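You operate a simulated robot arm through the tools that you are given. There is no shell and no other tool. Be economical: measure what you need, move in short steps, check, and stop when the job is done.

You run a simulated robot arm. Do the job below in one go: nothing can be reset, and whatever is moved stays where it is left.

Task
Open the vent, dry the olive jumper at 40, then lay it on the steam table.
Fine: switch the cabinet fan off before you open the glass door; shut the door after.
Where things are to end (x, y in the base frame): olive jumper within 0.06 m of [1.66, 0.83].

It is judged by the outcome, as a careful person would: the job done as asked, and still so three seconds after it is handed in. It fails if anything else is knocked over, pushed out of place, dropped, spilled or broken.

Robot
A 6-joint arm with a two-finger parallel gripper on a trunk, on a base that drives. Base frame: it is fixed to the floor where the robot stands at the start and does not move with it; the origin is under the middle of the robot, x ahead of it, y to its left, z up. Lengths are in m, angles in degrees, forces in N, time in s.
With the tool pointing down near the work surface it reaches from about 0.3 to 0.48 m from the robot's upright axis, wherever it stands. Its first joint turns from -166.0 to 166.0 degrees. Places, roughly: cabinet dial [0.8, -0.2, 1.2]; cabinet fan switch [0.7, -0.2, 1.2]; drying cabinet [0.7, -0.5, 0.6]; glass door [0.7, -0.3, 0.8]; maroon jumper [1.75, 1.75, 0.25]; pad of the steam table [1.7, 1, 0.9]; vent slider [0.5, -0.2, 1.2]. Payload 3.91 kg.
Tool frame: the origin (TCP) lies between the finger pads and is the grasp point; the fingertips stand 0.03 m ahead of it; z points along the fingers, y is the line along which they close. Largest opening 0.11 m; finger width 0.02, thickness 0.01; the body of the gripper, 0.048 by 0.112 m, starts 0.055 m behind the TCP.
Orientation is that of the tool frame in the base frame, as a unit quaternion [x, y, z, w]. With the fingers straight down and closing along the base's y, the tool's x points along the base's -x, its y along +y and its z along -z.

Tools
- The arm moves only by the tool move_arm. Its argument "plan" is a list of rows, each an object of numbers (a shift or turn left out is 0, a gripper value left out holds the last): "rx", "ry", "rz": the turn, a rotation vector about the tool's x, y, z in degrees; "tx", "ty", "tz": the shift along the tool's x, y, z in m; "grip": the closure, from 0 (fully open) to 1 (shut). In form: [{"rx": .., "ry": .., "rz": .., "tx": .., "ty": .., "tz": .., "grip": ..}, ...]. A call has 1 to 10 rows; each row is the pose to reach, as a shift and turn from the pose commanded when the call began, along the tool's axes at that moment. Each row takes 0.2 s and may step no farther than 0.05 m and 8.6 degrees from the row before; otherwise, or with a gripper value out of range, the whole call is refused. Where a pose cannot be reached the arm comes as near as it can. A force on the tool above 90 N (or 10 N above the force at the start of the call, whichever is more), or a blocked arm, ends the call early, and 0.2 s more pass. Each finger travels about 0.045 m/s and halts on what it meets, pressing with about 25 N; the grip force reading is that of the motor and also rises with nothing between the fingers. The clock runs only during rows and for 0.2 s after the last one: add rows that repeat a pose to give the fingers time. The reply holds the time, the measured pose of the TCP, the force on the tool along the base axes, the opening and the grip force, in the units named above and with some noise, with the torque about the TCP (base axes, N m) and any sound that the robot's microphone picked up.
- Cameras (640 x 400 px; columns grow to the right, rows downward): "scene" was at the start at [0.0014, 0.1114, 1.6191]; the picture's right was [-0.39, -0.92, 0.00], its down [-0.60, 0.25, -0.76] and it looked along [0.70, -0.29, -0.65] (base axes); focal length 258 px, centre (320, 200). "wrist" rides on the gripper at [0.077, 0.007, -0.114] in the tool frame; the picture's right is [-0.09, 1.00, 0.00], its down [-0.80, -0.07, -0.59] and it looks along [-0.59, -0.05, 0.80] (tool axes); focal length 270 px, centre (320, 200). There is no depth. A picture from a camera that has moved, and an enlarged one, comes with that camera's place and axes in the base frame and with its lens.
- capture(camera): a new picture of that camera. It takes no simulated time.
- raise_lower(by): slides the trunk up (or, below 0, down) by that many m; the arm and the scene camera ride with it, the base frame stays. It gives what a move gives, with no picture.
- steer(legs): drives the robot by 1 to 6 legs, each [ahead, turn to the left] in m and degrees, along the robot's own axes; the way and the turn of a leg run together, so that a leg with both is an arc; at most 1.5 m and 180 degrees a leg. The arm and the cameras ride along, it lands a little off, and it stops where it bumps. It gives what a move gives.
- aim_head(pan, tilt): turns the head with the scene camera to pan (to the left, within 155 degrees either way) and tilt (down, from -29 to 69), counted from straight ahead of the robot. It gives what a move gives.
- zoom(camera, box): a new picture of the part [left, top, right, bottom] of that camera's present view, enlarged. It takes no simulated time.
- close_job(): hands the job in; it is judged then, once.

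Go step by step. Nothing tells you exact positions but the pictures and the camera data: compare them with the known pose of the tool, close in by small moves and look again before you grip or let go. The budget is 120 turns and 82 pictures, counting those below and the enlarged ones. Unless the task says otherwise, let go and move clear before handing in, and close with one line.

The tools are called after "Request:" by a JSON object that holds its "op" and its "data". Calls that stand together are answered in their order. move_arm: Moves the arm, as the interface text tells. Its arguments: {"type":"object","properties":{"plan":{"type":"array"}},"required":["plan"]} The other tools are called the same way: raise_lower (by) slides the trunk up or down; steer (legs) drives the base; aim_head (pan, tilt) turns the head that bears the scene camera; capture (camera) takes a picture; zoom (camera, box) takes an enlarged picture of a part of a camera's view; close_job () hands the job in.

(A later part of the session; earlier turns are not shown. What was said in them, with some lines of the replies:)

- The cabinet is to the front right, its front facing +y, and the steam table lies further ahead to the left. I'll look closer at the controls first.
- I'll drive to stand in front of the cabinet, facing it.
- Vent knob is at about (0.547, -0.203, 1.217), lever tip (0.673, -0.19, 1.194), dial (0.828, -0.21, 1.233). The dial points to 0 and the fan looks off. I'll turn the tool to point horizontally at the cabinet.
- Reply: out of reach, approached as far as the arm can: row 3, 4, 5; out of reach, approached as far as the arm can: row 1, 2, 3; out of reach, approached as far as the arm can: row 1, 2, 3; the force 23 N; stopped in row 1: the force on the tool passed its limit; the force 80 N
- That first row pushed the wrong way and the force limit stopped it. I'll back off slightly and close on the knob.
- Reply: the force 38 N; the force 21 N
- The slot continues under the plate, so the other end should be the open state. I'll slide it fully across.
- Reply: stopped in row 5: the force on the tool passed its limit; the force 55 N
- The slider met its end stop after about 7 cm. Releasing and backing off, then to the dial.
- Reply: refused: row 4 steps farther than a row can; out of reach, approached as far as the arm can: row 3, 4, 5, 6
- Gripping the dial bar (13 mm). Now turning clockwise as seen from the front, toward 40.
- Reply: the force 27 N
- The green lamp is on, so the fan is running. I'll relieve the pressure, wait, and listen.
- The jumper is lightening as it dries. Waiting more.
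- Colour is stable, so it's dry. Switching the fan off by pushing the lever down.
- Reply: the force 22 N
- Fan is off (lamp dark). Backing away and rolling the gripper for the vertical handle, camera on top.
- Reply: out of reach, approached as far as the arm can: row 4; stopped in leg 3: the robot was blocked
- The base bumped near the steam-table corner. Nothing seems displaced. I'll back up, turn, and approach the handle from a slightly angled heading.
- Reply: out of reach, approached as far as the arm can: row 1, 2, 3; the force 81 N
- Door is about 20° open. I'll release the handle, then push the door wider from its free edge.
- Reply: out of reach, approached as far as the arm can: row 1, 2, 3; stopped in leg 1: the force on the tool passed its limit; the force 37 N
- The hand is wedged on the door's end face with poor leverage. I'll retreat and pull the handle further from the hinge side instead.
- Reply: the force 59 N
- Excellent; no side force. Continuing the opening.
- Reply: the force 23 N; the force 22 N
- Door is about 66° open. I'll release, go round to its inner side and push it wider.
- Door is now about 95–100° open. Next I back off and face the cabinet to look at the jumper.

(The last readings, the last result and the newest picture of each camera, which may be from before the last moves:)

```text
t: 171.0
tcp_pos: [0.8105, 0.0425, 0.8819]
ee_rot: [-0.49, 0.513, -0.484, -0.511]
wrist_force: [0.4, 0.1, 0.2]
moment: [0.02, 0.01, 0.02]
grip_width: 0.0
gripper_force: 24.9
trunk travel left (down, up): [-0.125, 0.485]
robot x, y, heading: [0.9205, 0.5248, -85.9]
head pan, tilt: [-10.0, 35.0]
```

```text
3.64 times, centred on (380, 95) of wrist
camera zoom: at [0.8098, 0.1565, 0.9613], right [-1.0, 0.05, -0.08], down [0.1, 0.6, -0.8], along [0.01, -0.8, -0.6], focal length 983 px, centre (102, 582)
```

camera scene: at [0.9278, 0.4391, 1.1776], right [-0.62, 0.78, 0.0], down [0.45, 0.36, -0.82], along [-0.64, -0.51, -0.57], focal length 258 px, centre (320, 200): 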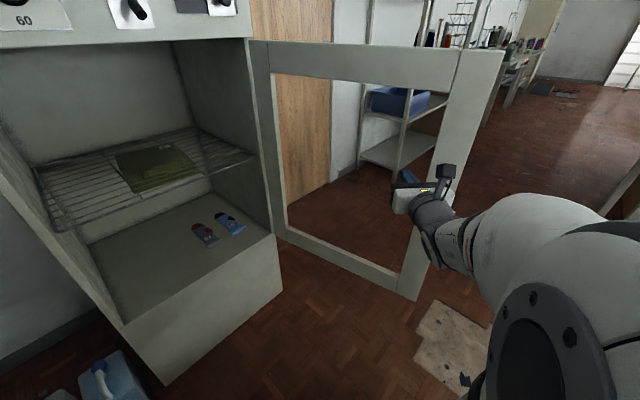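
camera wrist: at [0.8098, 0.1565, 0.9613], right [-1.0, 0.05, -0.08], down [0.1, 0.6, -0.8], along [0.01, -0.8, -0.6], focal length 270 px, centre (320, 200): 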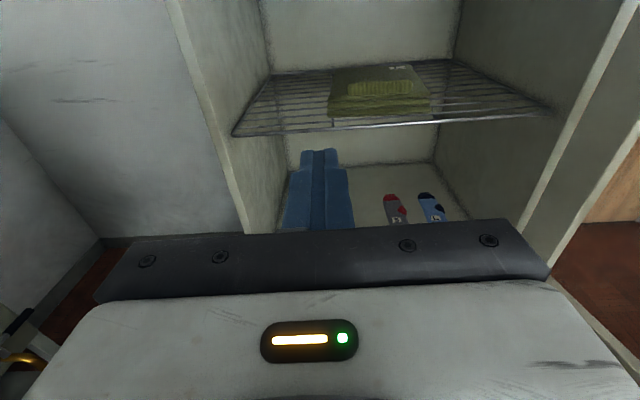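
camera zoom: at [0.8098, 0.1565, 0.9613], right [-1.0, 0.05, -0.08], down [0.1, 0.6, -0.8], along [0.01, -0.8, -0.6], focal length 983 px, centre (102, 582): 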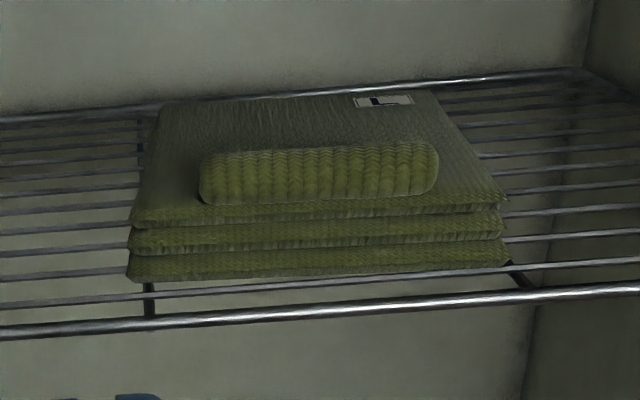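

The jumper is a folded stack near (0.685, -0.47) with a thick collar roll on its front top at about (0.683, -0.37, 0.82). I'll roll the gripper and pitch it down to pinch the roll front-to-back.

Request:
{"op": "move_arm", "data": {"plan": [{"rz": -8.5, "grip": 0.4}, {"rz": -17}, {"rz": -25.5}, {"rz": -34}, {"rz": -42.5}, {"rz": -51}, {"rz": -59.5}, {"rz": -68}, {"rz": -76.5}, {"rz": -85}]}}

Request:
{"op": "move_arm", "data": {"plan": [{"rz": -5}, {"rz": -5, "rx": 6}, {"rz": -5, "rx": 12}]}}

Request:
{"op": "move_arm", "data": {"plan": [{"rx": 8, "ty": 0.01}, {"rx": 16, "ty": 0.02}, {"rx": 24, "ty": 0.03}, {"rx": 32, "ty": 0.04}, {"rx": 40, "ty": 0.05}, {"rx": 48, "ty": 0.06}, {"rx": 54, "ty": 0.07}]}}

Request:
{"op": "capture", "data": {"camera": "wrist"}}

```text
t: 173.2
tcp_pos: [0.8106, 0.0421, 0.8834]
ee_rot: [0.709, -0.046, 0.011, 0.704]
wrist_force: [0.0, -0.5, 0.0]
moment: [-0.02, -0.01, -0.01]
grip_width: 0.066
gripper_force: 0.1
trunk travel left (down, up): [-0.125, 0.485]
robot x, y, heading: [0.9211, 0.5282, -85.7]
head pan, tilt: [-10.0, 35.0]
```

```text
t: 174.0
tcp_pos: [0.8096, 0.0419, 0.8844]
ee_rot: [0.78, -0.015, -0.016, 0.625]
wrist_force: [-0.1, -0.2, 0.0]
moment: [-0.01, -0.02, 0.02]
grip_width: 0.066
gripper_force: 0.1
trunk travel left (down, up): [-0.125, 0.485]
robot x, y, heading: [0.9197, 0.5246, -85.6]
head pan, tilt: [-10.0, 35.0]
```

```text
t: 175.6
tcp_pos: [0.8099, 0.0269, 0.9534]
ee_rot: [0.979, -0.02, -0.006, 0.202]
wrist_force: [-0.3, -0.2, 0.2]
moment: [-0.01, -0.02, 0.01]
grip_width: 0.0659
gripper_force: 0.0
trunk travel left (down, up): [-0.125, 0.485]
robot x, y, heading: [0.9195, 0.5252, -85.9]
head pan, tilt: [-10.0, 35.0]
```

```text
18 pictures are left
camera wrist: at [0.8893, 0.0632, 1.0597], right [-0.13, -0.91, 0.4], down [-0.79, 0.34, 0.52], along [-0.61, -0.24, -0.76], focal length 270 px, centre (320, 200)
```

wrist: 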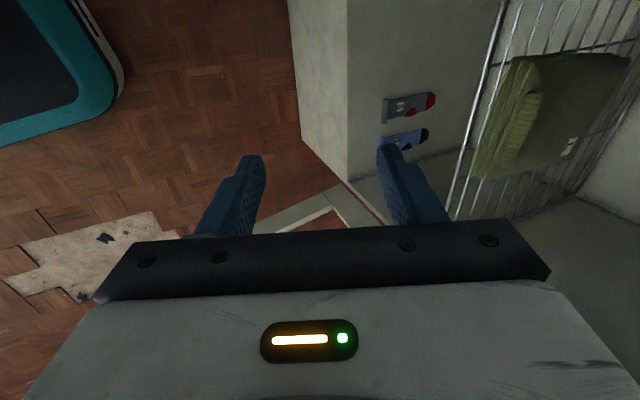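

Request:
{"op": "steer", "data": {"legs": [[0, -10], [0.28, 0]]}}

Request:
{"op": "move_arm", "data": {"plan": [{"ty": -0.008, "tz": 0.018, "ry": 2, "rz": -4.6}, {"ty": -0.016, "tz": 0.036, "ry": 3.95, "rz": -9.2}, {"ty": -0.02, "tz": 0.046, "ry": 3.95, "rz": -9.2}]}}

Request:
{"op": "capture", "data": {"camera": "wrist"}}

Request:
{"op": "capture", "data": {"camera": "scene"}}

```text
t: 178.3
tcp_pos: [0.6963, -0.2224, 0.9525]
ee_rot: [0.973, -0.107, -0.023, 0.203]
wrist_force: [-0.6, 0.7, -0.6]
moment: [0.01, -0.02, 0.03]
grip_width: 0.0658
gripper_force: 0.1
trunk travel left (down, up): [-0.125, 0.485]
robot x, y, heading: [0.8925, 0.2477, -95.8]
head pan, tilt: [-10.0, 35.0]
```

```text
t: 179.1
tcp_pos: [0.6964, -0.2229, 0.9018]
ee_rot: [0.979, -0.021, -0.006, 0.203]
wrist_force: [0.2, 0.4, 0.5]
moment: [0.02, -0.01, 0.01]
grip_width: 0.066
gripper_force: 0.1
trunk travel left (down, up): [-0.125, 0.485]
robot x, y, heading: [0.8907, 0.2491, -95.9]
head pan, tilt: [-10.0, 35.0]
```

```text
17 pictures are left
camera wrist: at [0.7764, -0.1869, 1.0093], right [-0.13, -0.91, 0.4], down [-0.79, 0.34, 0.52], along [-0.61, -0.25, -0.76], focal length 270 px, centre (320, 200)
```

wrist: 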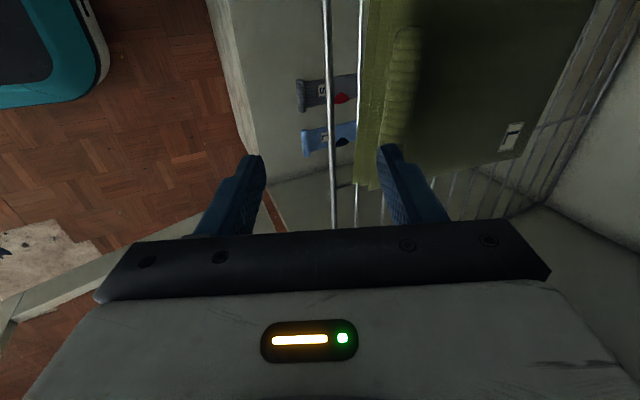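

```text
16 pictures are left
camera scene: at [1.025, 0.2244, 1.1776], right [-0.96, 0.27, 0.0], down [0.16, 0.55, -0.82], along [-0.22, -0.79, -0.57], focal length 258 px, centre (320, 200)
```

scene: 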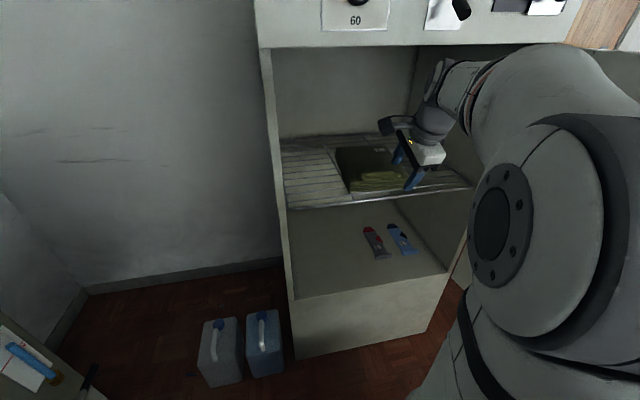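

Request:
{"op": "steer", "data": {"legs": [[0.095, 0]]}}

Request:
{"op": "capture", "data": {"camera": "wrist"}}

```text
t: 180.2
tcp_pos: [0.6872, -0.3187, 0.9036]
ee_rot: [0.979, -0.021, -0.007, 0.203]
wrist_force: [0.0, 0.8, -0.2]
moment: [0.0, 0.0, 0.03]
grip_width: 0.066
gripper_force: 0.1
trunk travel left (down, up): [-0.125, 0.485]
robot x, y, heading: [0.8823, 0.1523, -95.9]
head pan, tilt: [-10.0, 35.0]
```

```text
15 pictures are left
camera wrist: at [0.7666, -0.2823, 1.0096], right [-0.13, -0.91, 0.4], down [-0.78, 0.34, 0.52], along [-0.61, -0.25, -0.76], focal length 270 px, centre (320, 200)
```

wrist: 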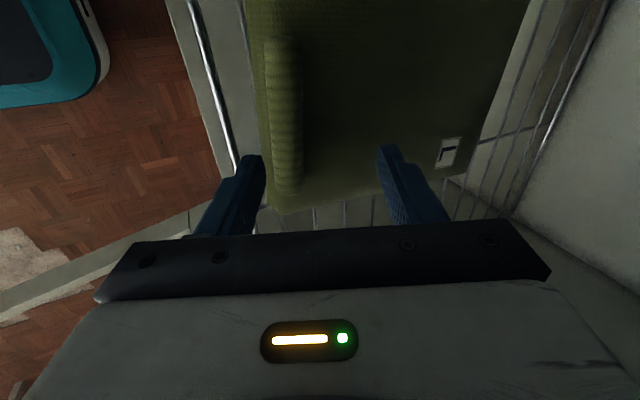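

Request:
{"op": "move_arm", "data": {"plan": [{"ty": -0.008, "tz": 0.0184}, {"ty": -0.015, "tz": 0.035}, {"ty": -0.0213, "tz": 0.0493}]}}

Request:
{"op": "capture", "data": {"camera": "wrist"}}

```text
t: 181.0
tcp_pos: [0.6873, -0.318, 0.8486]
ee_rot: [0.979, -0.021, -0.007, 0.202]
wrist_force: [-0.1, 0.3, 0.8]
moment: [-0.02, 0.04, -0.01]
grip_width: 0.066
gripper_force: 0.0
trunk travel left (down, up): [-0.125, 0.485]
robot x, y, heading: [0.8802, 0.1519, -95.9]
head pan, tilt: [-10.0, 35.0]
```

```text
14 pictures are left
camera wrist: at [0.7662, -0.2827, 0.9556], right [-0.13, -0.91, 0.4], down [-0.78, 0.34, 0.52], along [-0.61, -0.25, -0.76], focal length 270 px, centre (320, 200)
```

wrist: 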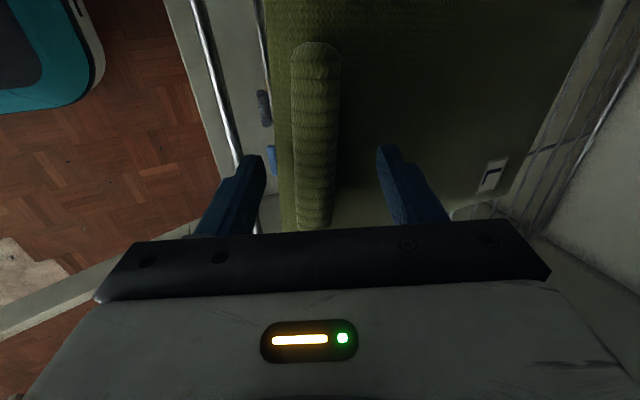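

Request:
{"op": "move_arm", "data": {"plan": [{"ty": -0.002, "tz": 0.005}, {"ty": -0.002, "tz": 0.005, "grip": 0.7}, {"ty": -0.002, "tz": 0.005, "grip": 1}, {"ty": -0.002, "tz": 0.005}, {"ty": -0.002, "tz": 0.005}, {"ty": -0.002, "tz": 0.005}, {"ty": -0.002, "tz": 0.005}]}}

Request:
{"op": "capture", "data": {"camera": "wrist"}}

```text
t: 182.6
tcp_pos: [0.6866, -0.3192, 0.8461]
ee_rot: [0.979, -0.021, -0.007, 0.205]
wrist_force: [2.7, -2.5, 10.3]
moment: [0.08, -0.47, -0.39]
grip_width: 0.031
gripper_force: 25.3
trunk travel left (down, up): [-0.125, 0.485]
robot x, y, heading: [0.8835, 0.1574, -95.7]
head pan, tilt: [-10.0, 35.0]
```

```text
13 pictures are left
camera wrist: at [0.7663, -0.2826, 0.9514], right [-0.13, -0.91, 0.4], down [-0.78, 0.34, 0.52], along [-0.61, -0.25, -0.75], focal length 270 px, centre (320, 200)
```

wrist: 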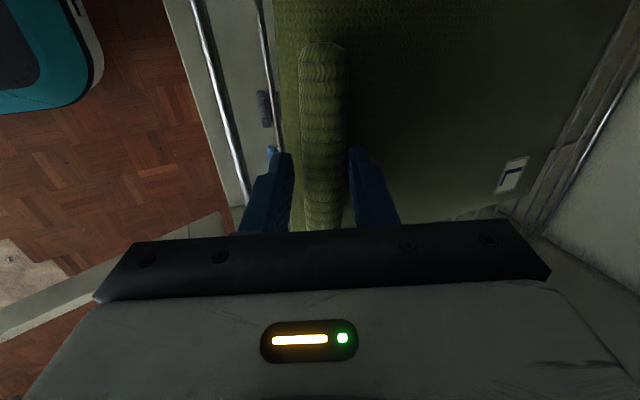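

Holding the roll at 31 mm. Lifting gently and checking.

Request:
{"op": "move_arm", "data": {"plan": [{"ty": 0.004, "tz": -0.009}, {"ty": 0.008, "tz": -0.018}, {"ty": 0.012, "tz": -0.0275}, {"ty": 0.016, "tz": -0.037}]}}

Request:
{"op": "capture", "data": {"camera": "scene"}}

```text
t: 183.6
tcp_pos: [0.6868, -0.3185, 0.8833]
ee_rot: [0.979, -0.021, -0.008, 0.203]
wrist_force: [-0.3, 0.0, -2.7]
moment: [0.27, -0.01, -0.01]
grip_width: 0.0243
gripper_force: 25.3
trunk travel left (down, up): [-0.125, 0.485]
robot x, y, heading: [0.8836, 0.1542, -95.9]
head pan, tilt: [-10.0, 35.0]
```

```text
12 pictures are left
camera scene: at [1.0152, 0.1288, 1.1776], right [-0.96, 0.27, 0.0], down [0.16, 0.55, -0.82], along [-0.22, -0.79, -0.57], focal length 258 px, centre (320, 200)
```

scene: 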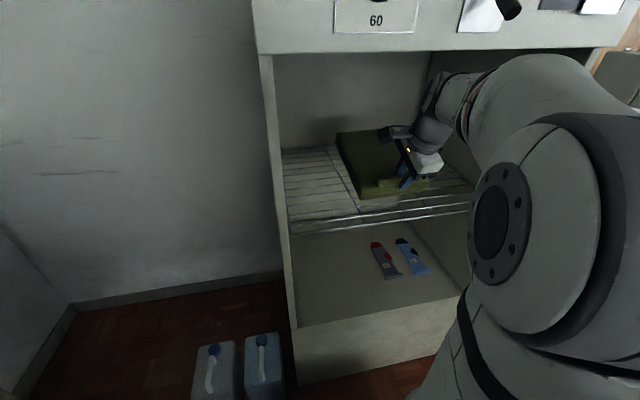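

The jumper is lifted cleanly (about 2.7 N). I'll back straight out, raise the trunk, and swing round toward the steam table.

Request:
{"op": "steer", "data": {"legs": [[-0.35, 0]]}}

Request:
{"op": "raise_lower", "data": {"by": 0.25}}

Request:
{"op": "steer", "data": {"legs": [[-0.45, 52], [-0.12, 0], [0, 44]]}}

Request:
{"op": "aim_head", "data": {"pan": -5, "tilt": 35}}

Request:
{"op": "capture", "data": {"camera": "scene"}}

```text
t: 185.9
tcp_pos: [0.7237, 0.0295, 0.8837]
ee_rot: [0.979, -0.02, -0.007, 0.202]
wrist_force: [-0.3, 0.0, -3.0]
moment: [0.29, 0.0, -0.03]
grip_width: 0.0238
gripper_force: 25.5
trunk travel left (down, up): [-0.125, 0.485]
robot x, y, heading: [0.9205, 0.5018, -95.8]
head pan, tilt: [-10.0, 35.0]
```

```text
t: 188.4
tcp_pos: [0.7229, 0.0282, 1.1347]
ee_rot: [0.979, -0.02, -0.006, 0.202]
wrist_force: [-0.3, -0.2, -2.0]
moment: [0.29, -0.01, 0.04]
grip_width: 0.0232
gripper_force: 24.8
trunk travel left (down, up): [-0.375, 0.235]
robot x, y, heading: [0.9189, 0.5027, -96.0]
head pan, tilt: [-10.0, 35.0]
```

```text
t: 194.1
tcp_pos: [1.173, 0.8537, 1.134]
ee_rot: [0.666, 0.718, 0.147, 0.139]
wrist_force: [-1.1, 0.4, -2.4]
moment: [-0.01, 0.31, 0.02]
grip_width: 0.0227
gripper_force: 25.5
trunk travel left (down, up): [-0.375, 0.235]
robot x, y, heading: [0.6808, 0.9966, 0.3]
head pan, tilt: [-10.0, 35.0]
```

```text
t: 194.7
tcp_pos: [1.1723, 0.8535, 1.1337]
ee_rot: [0.666, 0.717, 0.146, 0.141]
wrist_force: [-0.4, 0.9, -1.9]
moment: [-0.03, 0.32, 0.01]
grip_width: 0.0227
gripper_force: 25.3
trunk travel left (down, up): [-0.375, 0.235]
robot x, y, heading: [0.6798, 0.993, 0.4]
head pan, tilt: [-5.0, 35.0]
```

```text
11 pictures are left
camera scene: at [0.6905, 1.1369, 1.4276], right [-0.08, -1.0, 0.0], down [-0.57, 0.05, -0.82], along [0.82, -0.07, -0.57], focal length 258 px, centre (320, 200)
```

scene: 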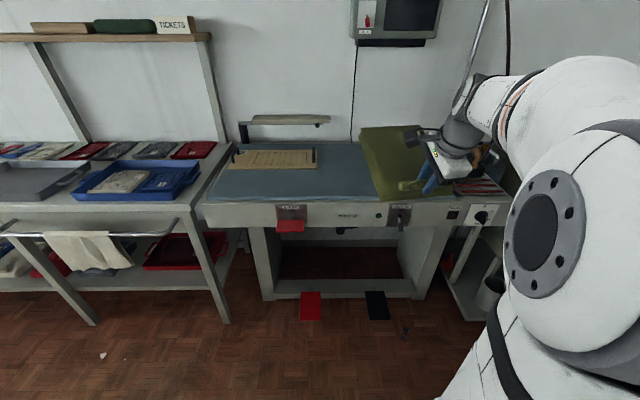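

Request:
{"op": "steer", "data": {"legs": [[0, -2], [0.388, 0]]}}

Request:
{"op": "raise_lower", "data": {"by": -0.11}}

Request:
{"op": "capture", "data": {"camera": "scene"}}

```text
t: 197.6
tcp_pos: [1.5562, 0.8275, 1.1337]
ee_rot: [0.677, 0.707, 0.146, 0.141]
wrist_force: [0.0, 1.0, -2.7]
moment: [-0.04, 0.27, 0.01]
grip_width: 0.0226
gripper_force: 24.9
trunk travel left (down, up): [-0.375, 0.235]
robot x, y, heading: [1.0715, 0.9875, -1.8]
head pan, tilt: [-5.0, 35.0]
```

```text
t: 199.0
tcp_pos: [1.5562, 0.8267, 1.0228]
ee_rot: [0.677, 0.708, 0.145, 0.141]
wrist_force: [0.1, -0.2, -1.6]
moment: [-0.03, 0.28, 0.02]
grip_width: 0.0225
gripper_force: 24.9
trunk travel left (down, up): [-0.265, 0.345]
robot x, y, heading: [1.0708, 0.9804, -1.6]
head pan, tilt: [-5.0, 35.0]
```

```text
10 pictures are left
camera scene: at [1.0849, 1.1261, 1.3176], right [-0.12, -0.99, 0.0], down [-0.57, 0.07, -0.82], along [0.81, -0.09, -0.57], focal length 258 px, centre (320, 200)
```

scene: 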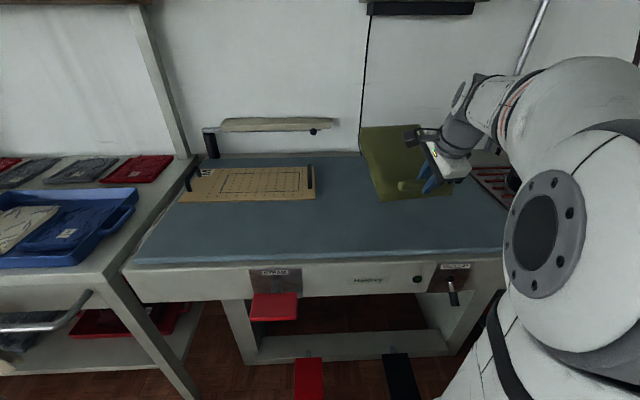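

The jumper hangs tail-up by about the 23° tool pitch, so I'll level it by pitching the tool to vertical before laying it down.

Request:
{"op": "move_arm", "data": {"plan": [{"rx": 6}, {"rx": 12}, {"rx": 18}, {"rx": 23}]}}

Request:
{"op": "zoom", "data": {"camera": "scene", "box": [320, 90, 520, 220]}}

```text
t: 200.0
tcp_pos: [1.5559, 0.8262, 1.0241]
ee_rot: [0.692, 0.722, 0.0, 0.004]
wrist_force: [-0.2, 0.0, -2.4]
moment: [-0.02, 0.24, -0.01]
grip_width: 0.0226
gripper_force: 25.2
trunk travel left (down, up): [-0.265, 0.345]
robot x, y, heading: [1.0689, 0.9801, -1.6]
head pan, tilt: [-5.0, 35.0]
```

```text
3.08 times, centred on (420, 155) of scene
camera zoom: at [1.085, 1.1262, 1.3176], right [-0.12, -0.99, 0.0], down [-0.57, 0.07, -0.82], along [0.81, -0.09, -0.57], focal length 793 px, centre (12, 338)
```

zoom: 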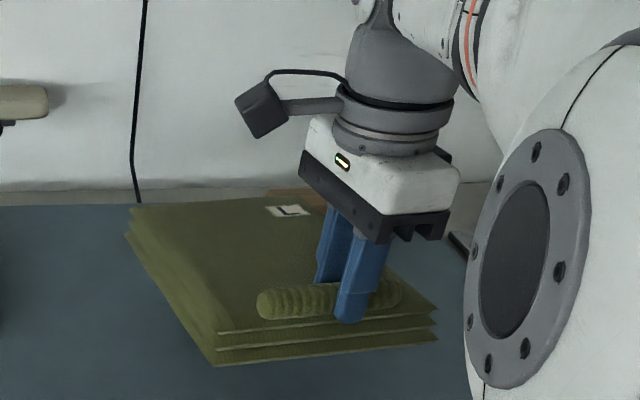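

Level now, centre about (1.65, 0.84). Lowering onto the pad.

Request:
{"op": "move_arm", "data": {"plan": [{"tz": 0.01}, {"tz": 0.02}, {"tz": 0.026}]}}

Request:
{"op": "move_arm", "data": {"plan": [{"tz": 0.005}]}}

Request:
{"op": "zoom", "data": {"camera": "scene", "box": [320, 90, 520, 220]}}

```text
t: 200.8
tcp_pos: [1.5572, 0.8286, 0.9974]
ee_rot: [0.692, 0.722, 0.001, 0.003]
wrist_force: [0.3, -0.6, -2.3]
moment: [0.02, 0.27, 0.01]
grip_width: 0.0225
gripper_force: 24.8
trunk travel left (down, up): [-0.265, 0.345]
robot x, y, heading: [1.07, 0.9841, -1.6]
head pan, tilt: [-5.0, 35.0]
```

```text
t: 201.2
tcp_pos: [1.5577, 0.8275, 0.9924]
ee_rot: [0.692, 0.722, 0.001, 0.003]
wrist_force: [-0.7, -0.1, -2.2]
moment: [-0.01, 0.22, 0.02]
grip_width: 0.0221
gripper_force: 24.8
trunk travel left (down, up): [-0.265, 0.345]
robot x, y, heading: [1.0652, 0.9859, -1.3]
head pan, tilt: [-5.0, 35.0]
```

```text
3.08 times, centred on (420, 155) of scene
camera zoom: at [1.085, 1.1262, 1.3176], right [-0.12, -0.99, 0.0], down [-0.57, 0.07, -0.82], along [0.81, -0.09, -0.57], focal length 793 px, centre (12, 338)
```

zoom: 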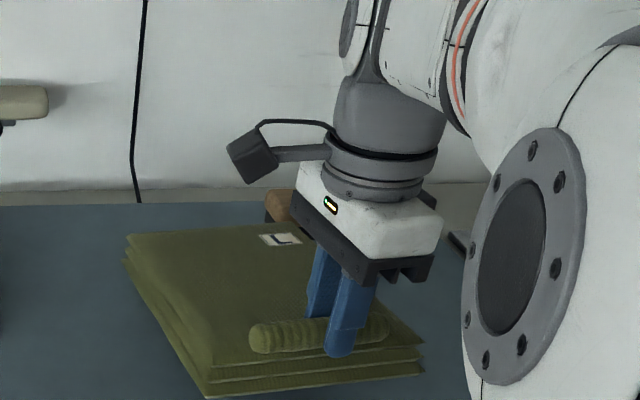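

Not touching yet. Continuing in small steps.

Request:
{"op": "move_arm", "data": {"plan": [{"tz": 0.006}]}}

Request:
{"op": "move_arm", "data": {"plan": [{"tz": 0.006}]}}

Request:
{"op": "move_arm", "data": {"plan": [{"tz": 0.005}]}}

```text
t: 201.6
tcp_pos: [1.5574, 0.827, 0.9869]
ee_rot: [0.692, 0.722, 0.001, 0.004]
wrist_force: [-0.2, 0.8, -2.7]
moment: [-0.01, 0.23, 0.01]
grip_width: 0.0222
gripper_force: 25.0
trunk travel left (down, up): [-0.265, 0.345]
robot x, y, heading: [1.0679, 0.9795, -1.6]
head pan, tilt: [-5.0, 35.0]
```

```text
t: 202.0
tcp_pos: [1.5576, 0.8265, 0.9805]
ee_rot: [0.692, 0.722, 0.001, 0.003]
wrist_force: [-0.4, 0.6, -2.7]
moment: [-0.02, 0.23, 0.02]
grip_width: 0.0222
gripper_force: 24.4
trunk travel left (down, up): [-0.265, 0.345]
robot x, y, heading: [1.0696, 0.9829, -1.6]
head pan, tilt: [-5.0, 35.0]
```

```text
t: 202.4
tcp_pos: [1.5576, 0.8271, 0.9752]
ee_rot: [0.692, 0.722, 0.001, 0.005]
wrist_force: [-0.4, 0.2, -2.9]
moment: [-0.02, 0.25, -0.04]
grip_width: 0.0224
gripper_force: 25.0
trunk travel left (down, up): [-0.265, 0.345]
robot x, y, heading: [1.0699, 0.9877, -1.6]
head pan, tilt: [-5.0, 35.0]
```

Request:
{"op": "move_arm", "data": {"plan": [{"tz": 0.006}]}}

Request:
{"op": "move_arm", "data": {"plan": [{"tz": 0.006}]}}

Request:
{"op": "move_arm", "data": {"plan": [{"tz": 0.006}]}}

Request:
{"op": "move_arm", "data": {"plan": [{"tz": 0.006}]}}

```text
t: 202.8
tcp_pos: [1.5569, 0.8278, 0.9697]
ee_rot: [0.692, 0.722, 0.001, 0.004]
wrist_force: [0.2, 0.1, -3.6]
moment: [-0.04, 0.29, 0.0]
grip_width: 0.0223
gripper_force: 25.3
trunk travel left (down, up): [-0.265, 0.345]
robot x, y, heading: [1.0722, 0.9829, -1.7]
head pan, tilt: [-5.0, 35.0]
```

```text
t: 203.2
tcp_pos: [1.5568, 0.827, 0.9637]
ee_rot: [0.693, 0.721, 0.001, 0.004]
wrist_force: [-0.6, -0.4, -2.1]
moment: [0.01, 0.28, 0.01]
grip_width: 0.0222
gripper_force: 25.0
trunk travel left (down, up): [-0.265, 0.345]
robot x, y, heading: [1.0696, 0.9869, -1.4]
head pan, tilt: [-5.0, 35.0]
```

```text
t: 203.6
tcp_pos: [1.5571, 0.827, 0.9574]
ee_rot: [0.692, 0.722, 0.001, 0.005]
wrist_force: [-0.8, -0.1, -0.9]
moment: [0.14, -0.04, 0.03]
grip_width: 0.022
gripper_force: 24.7
trunk travel left (down, up): [-0.265, 0.345]
robot x, y, heading: [1.0717, 0.9863, -1.6]
head pan, tilt: [-5.0, 35.0]
```

```text
t: 204.0
tcp_pos: [1.5574, 0.8268, 0.9518]
ee_rot: [0.692, 0.722, 0.001, 0.004]
wrist_force: [-0.4, -0.3, -0.5]
moment: [0.09, 0.0, 0.05]
grip_width: 0.0213
gripper_force: 24.7
trunk travel left (down, up): [-0.265, 0.345]
robot x, y, heading: [1.0685, 0.984, -1.7]
head pan, tilt: [-5.0, 35.0]
```

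The weight is off the gripper, so the jumper rests on the pad. Releasing and rising.

Request:
{"op": "move_arm", "data": {"plan": [{"grip": 0.6}, {"grip": 0.5}, {"grip": 0.5}, {"grip": 0.5}, {"grip": 0.5, "tz": -0.02}, {"tz": -0.05}, {"tz": -0.09}, {"tz": -0.12}]}}

Request:
{"op": "steer", "data": {"legs": [[-0.4, 0]]}}

Request:
{"op": "capture", "data": {"camera": "scene"}}

```text
t: 205.8
tcp_pos: [1.5556, 0.8273, 1.074]
ee_rot: [0.692, 0.722, 0.001, 0.003]
wrist_force: [0.1, -0.4, -0.7]
moment: [-0.01, -0.01, 0.01]
grip_width: 0.055
gripper_force: 0.0
trunk travel left (down, up): [-0.265, 0.345]
robot x, y, heading: [1.0713, 0.984, -1.4]
head pan, tilt: [-5.0, 35.0]
```

```text
t: 208.3
tcp_pos: [1.1568, 0.8402, 1.0714]
ee_rot: [0.691, 0.723, 0.001, 0.005]
wrist_force: [0.6, 0.8, 0.1]
moment: [0.02, -0.05, 0.05]
grip_width: 0.055
gripper_force: 0.0
trunk travel left (down, up): [-0.265, 0.345]
robot x, y, heading: [0.6682, 0.9958, -1.3]
head pan, tilt: [-5.0, 35.0]
```

```text
7 pictures are left
camera scene: at [0.6827, 1.1374, 1.3176], right [-0.11, -0.99, 0.0], down [-0.57, 0.06, -0.82], along [0.81, -0.09, -0.57], focal length 258 px, centre (320, 200)
```

scene: 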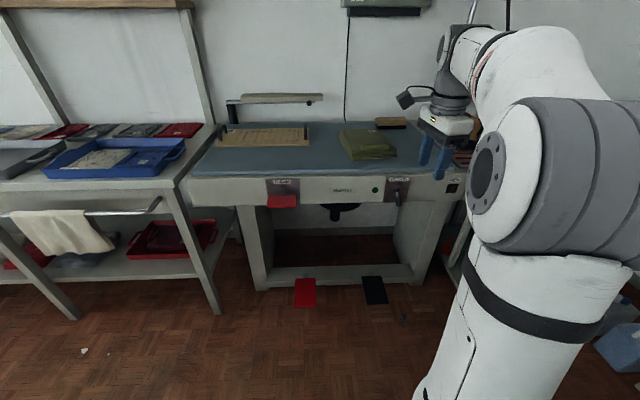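

The jumper lies at about (1.64, 0.84), well placed. Now I'll shut the glass door, pushing it from its outer side with the closed, downward fingers.

Request:
{"op": "steer", "data": {"legs": [[0, -141], [0.41, 0], [0, 50]]}}

Request:
{"op": "raise_lower", "data": {"by": -0.07}}

Request:
{"op": "move_arm", "data": {"plan": [{"grip": 1}, {"grip": 1}, {"grip": 1}, {"grip": 1}]}}

Request:
{"op": "aim_head", "data": {"pan": 15, "tilt": 35}}

Request:
{"op": "capture", "data": {"camera": "scene"}}

```text
t: 218.9
tcp_pos: [0.1789, 0.2619, 1.0717]
ee_rot: [1.0, 0.014, -0.002, 0.003]
wrist_force: [-0.7, 0.6, 0.4]
moment: [-0.03, -0.01, 0.0]
grip_width: 0.0551
gripper_force: 0.1
trunk travel left (down, up): [-0.265, 0.345]
robot x, y, heading: [0.3512, 0.748, -93.1]
head pan, tilt: [-5.0, 35.0]
```

```text
t: 220.0
tcp_pos: [0.1791, 0.2612, 1.0027]
ee_rot: [1.0, 0.012, -0.002, 0.003]
wrist_force: [0.2, 0.3, -0.8]
moment: [0.07, -0.05, 0.01]
grip_width: 0.0549
gripper_force: 0.1
trunk travel left (down, up): [-0.195, 0.415]
robot x, y, heading: [0.3524, 0.7417, -93.4]
head pan, tilt: [-5.0, 35.0]
```

```text
t: 221.0
tcp_pos: [0.1788, 0.2605, 1.0018]
ee_rot: [1.0, 0.013, -0.003, 0.003]
wrist_force: [-0.4, 0.0, -0.3]
moment: [0.02, 0.05, 0.0]
grip_width: 0.0
gripper_force: 24.8
trunk travel left (down, up): [-0.195, 0.415]
robot x, y, heading: [0.3508, 0.7475, -93.0]
head pan, tilt: [-5.0, 35.0]
```

```text
t: 221.8
tcp_pos: [0.1789, 0.26, 1.0022]
ee_rot: [1.0, 0.013, -0.002, 0.004]
wrist_force: [0.6, -0.4, -1.0]
moment: [-0.01, -0.04, 0.01]
grip_width: 0.0001
gripper_force: 24.7
trunk travel left (down, up): [-0.195, 0.415]
robot x, y, heading: [0.3543, 0.7476, -93.2]
head pan, tilt: [15.0, 35.0]
```

```text
6 pictures are left
camera scene: at [0.5241, 0.7268, 1.2476], right [-0.98, -0.2, 0.0], down [-0.12, 0.56, -0.82], along [0.17, -0.8, -0.57], focal length 258 px, centre (320, 200)
```

scene: 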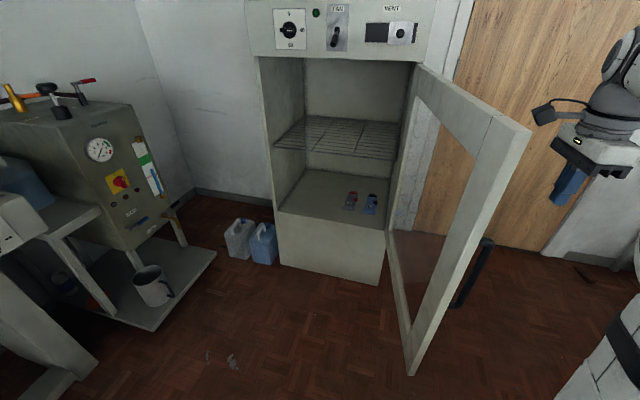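

Door edge is at about (0.32, 0.35), hand on its outer side. Sweeping it closed.

Request:
{"op": "steer", "data": {"legs": [[0, 43]]}}

Request:
{"op": "steer", "data": {"legs": [[0.2, 10]]}}

Request:
{"op": "capture", "data": {"camera": "scene"}}

```text
t: 224.2
tcp_pos: [0.5549, 0.2719, 1.0019]
ee_rot: [0.926, 0.378, -0.001, 0.003]
wrist_force: [-0.1, 0.1, -0.3]
moment: [-0.03, 0.01, -0.03]
grip_width: 0.0003
gripper_force: 25.0
trunk travel left (down, up): [-0.195, 0.415]
robot x, y, heading: [0.3397, 0.7362, -50.6]
head pan, tilt: [15.0, 35.0]
```

```text
t: 225.8
tcp_pos: [0.7727, 0.173, 1.0023]
ee_rot: [0.89, 0.456, -0.001, 0.004]
wrist_force: [0.0, 0.4, -0.1]
moment: [-0.02, 0.01, 0.01]
grip_width: 0.0
gripper_force: 25.4
trunk travel left (down, up): [-0.195, 0.415]
robot x, y, heading: [0.4768, 0.5835, -40.0]
head pan, tilt: [15.0, 35.0]
```

```text
5 pictures are left
camera scene: at [0.5942, 0.7135, 1.2476], right [-0.42, -0.91, 0.0], down [-0.52, 0.24, -0.82], along [0.74, -0.35, -0.57], focal length 258 px, centre (320, 200)
```

scene: 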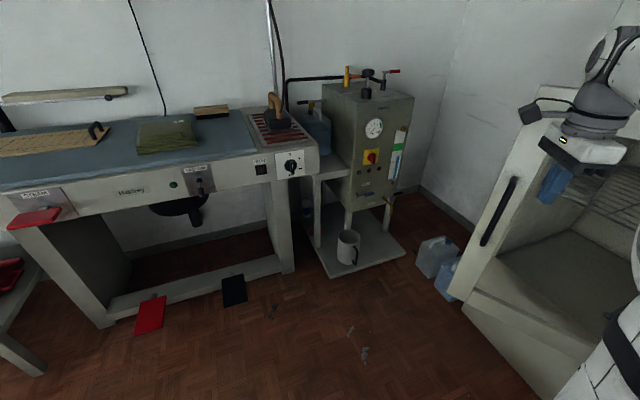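

Request:
{"op": "steer", "data": {"legs": [[0.238, -6.6]]}}

Request:
{"op": "steer", "data": {"legs": [[0.13, -8]]}}

Request:
{"op": "aim_head", "data": {"pan": -20, "tilt": 35}}

Request:
{"op": "capture", "data": {"camera": "scene"}}

```text
t: 227.5
tcp_pos: [0.8938, -0.0187, 1.0019]
ee_rot: [0.914, 0.405, -0.001, 0.004]
wrist_force: [-0.2, -0.4, 0.1]
moment: [-0.01, -0.05, 0.04]
grip_width: 0.0001
gripper_force: 24.1
trunk travel left (down, up): [-0.195, 0.415]
robot x, y, heading: [0.651, 0.4295, -47.0]
head pan, tilt: [15.0, 35.0]
```

```text
t: 228.8
tcp_pos: [0.9108, -0.1495, 1.0023]
ee_rot: [0.94, 0.341, 0.0, 0.005]
wrist_force: [0.0, 0.3, 0.3]
moment: [0.01, 0.0, -0.03]
grip_width: 0.0001
gripper_force: 25.4
trunk travel left (down, up): [-0.195, 0.415]
robot x, y, heading: [0.7418, 0.3337, -55.2]
head pan, tilt: [15.0, 35.0]
```

```text
t: 229.8
tcp_pos: [0.9113, -0.1506, 1.0022]
ee_rot: [0.94, 0.341, -0.002, 0.004]
wrist_force: [-0.2, 0.2, 0.1]
moment: [0.0, 0.03, -0.01]
grip_width: 0.0001
gripper_force: 25.2
trunk travel left (down, up): [-0.195, 0.415]
robot x, y, heading: [0.7387, 0.3298, -55.2]
head pan, tilt: [-20.0, 35.0]
```

```text
4 pictures are left
camera scene: at [0.8406, 0.3941, 1.2476], right [-0.97, -0.26, 0.0], down [-0.15, 0.55, -0.82], along [0.21, -0.79, -0.57], focal length 258 px, centre (320, 200)
```

scene: 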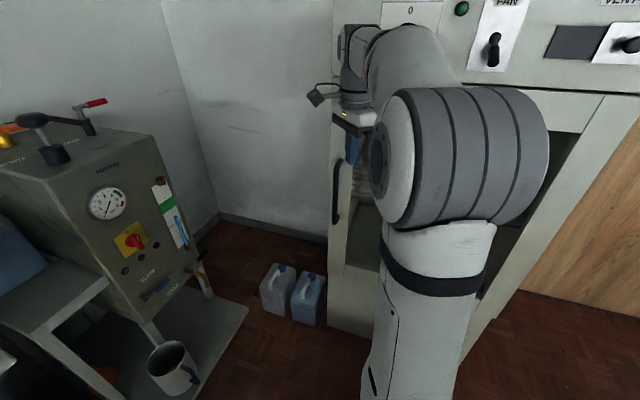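

Request:
{"op": "steer", "data": {"legs": [[0.035, -2.3]]}}

Request:
{"op": "steer", "data": {"legs": [[0.02, -1.3]]}}

Request:
{"op": "zoom", "data": {"camera": "scene", "box": [310, 0, 640, 206]}}

```text
t: 230.7
tcp_pos: [0.9113, -0.186, 1.0013]
ee_rot: [0.947, 0.322, -0.001, 0.005]
wrist_force: [0.0, -0.2, -0.9]
moment: [0.0, 0.03, -0.01]
grip_width: 0.0
gripper_force: 25.0
trunk travel left (down, up): [-0.195, 0.415]
robot x, y, heading: [0.7592, 0.3004, -56.9]
head pan, tilt: [-20.0, 35.0]
```

```text
t: 231.6
tcp_pos: [0.9126, -0.1995, 1.0017]
ee_rot: [0.949, 0.316, 0.0, -0.002]
wrist_force: [2.0, 15.5, -1.1]
moment: [-1.52, 0.19, 0.37]
grip_width: 0.0001
gripper_force: 25.0
trunk travel left (down, up): [-0.195, 0.415]
robot x, y, heading: [0.7688, 0.2881, -57.8]
head pan, tilt: [-20.0, 35.0]
stopped in leg 1: the robot was blocked; the commanded pose is now the measured one
```

```text
1.94 times, centred on (475, 103) of scene
camera zoom: at [0.8747, 0.3478, 1.2475], right [-0.98, -0.21, 0.0], down [-0.12, 0.56, -0.82], along [0.17, -0.8, -0.57], focal length 500 px, centre (19, 388)
```

zoom: 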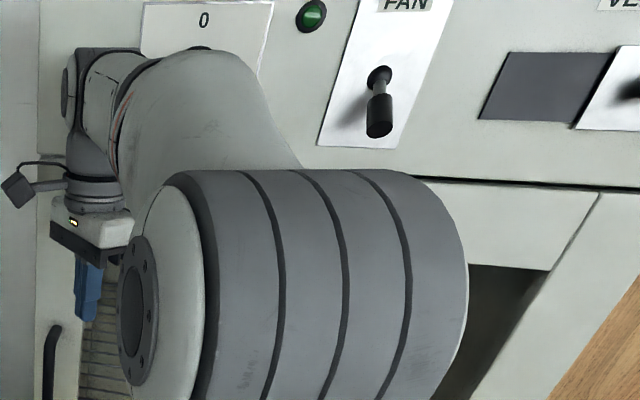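

Request:
{"op": "steer", "data": {"legs": [[-0.3, 0]]}}

Request:
{"op": "capture", "data": {"camera": "scene"}}

```text
t: 233.6
tcp_pos: [0.7522, 0.0532, 1.0012]
ee_rot: [0.95, 0.313, 0.001, -0.002]
wrist_force: [0.6, 0.2, -0.6]
moment: [-0.02, -0.01, -0.02]
grip_width: 0.0
gripper_force: 25.4
trunk travel left (down, up): [-0.195, 0.415]
robot x, y, heading: [0.6101, 0.5439, -57.8]
head pan, tilt: [-20.0, 35.0]
```

```text
2 pictures are left
camera scene: at [0.714, 0.5996, 1.2476], right [-0.98, -0.21, 0.0], down [-0.12, 0.56, -0.82], along [0.17, -0.8, -0.57], focal length 258 px, centre (320, 200)
```

scene: 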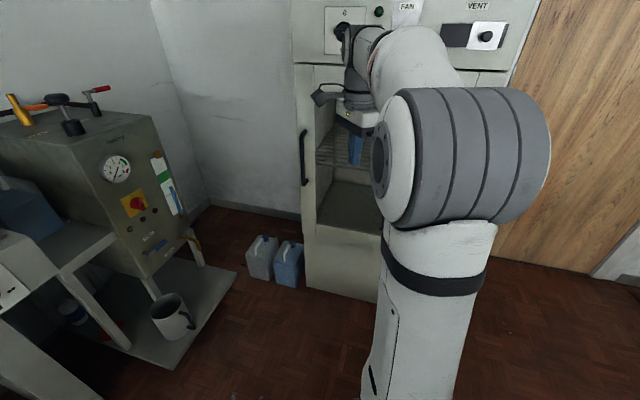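

Request:
{"op": "zoom", "data": {"camera": "scene", "box": [280, 40, 400, 210]}}

```text
2.35 times, centred on (340, 125) of scene
camera zoom: at [0.714, 0.5996, 1.2476], right [-0.98, -0.21, 0.0], down [-0.12, 0.56, -0.82], along [0.17, -0.8, -0.57], focal length 607 px, centre (273, 376)
```

zoom: 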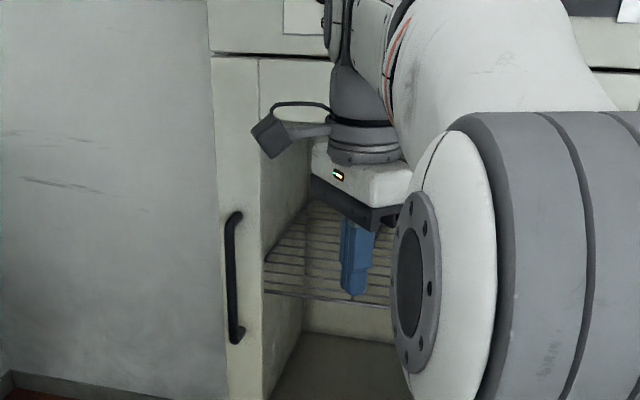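

Request:
{"op": "close_job", "data": {}}

```text
The job is handed in.
```

The olive jumper was dried at 40 with the vent open and now lies on the steam table at about (1.64, 0.84), within the 0.06 m allowed. I switched the fan off before opening the glass door and shut the door afterwards; it looks flush in the last picture. The dial is still at 40 and the vent is still open.
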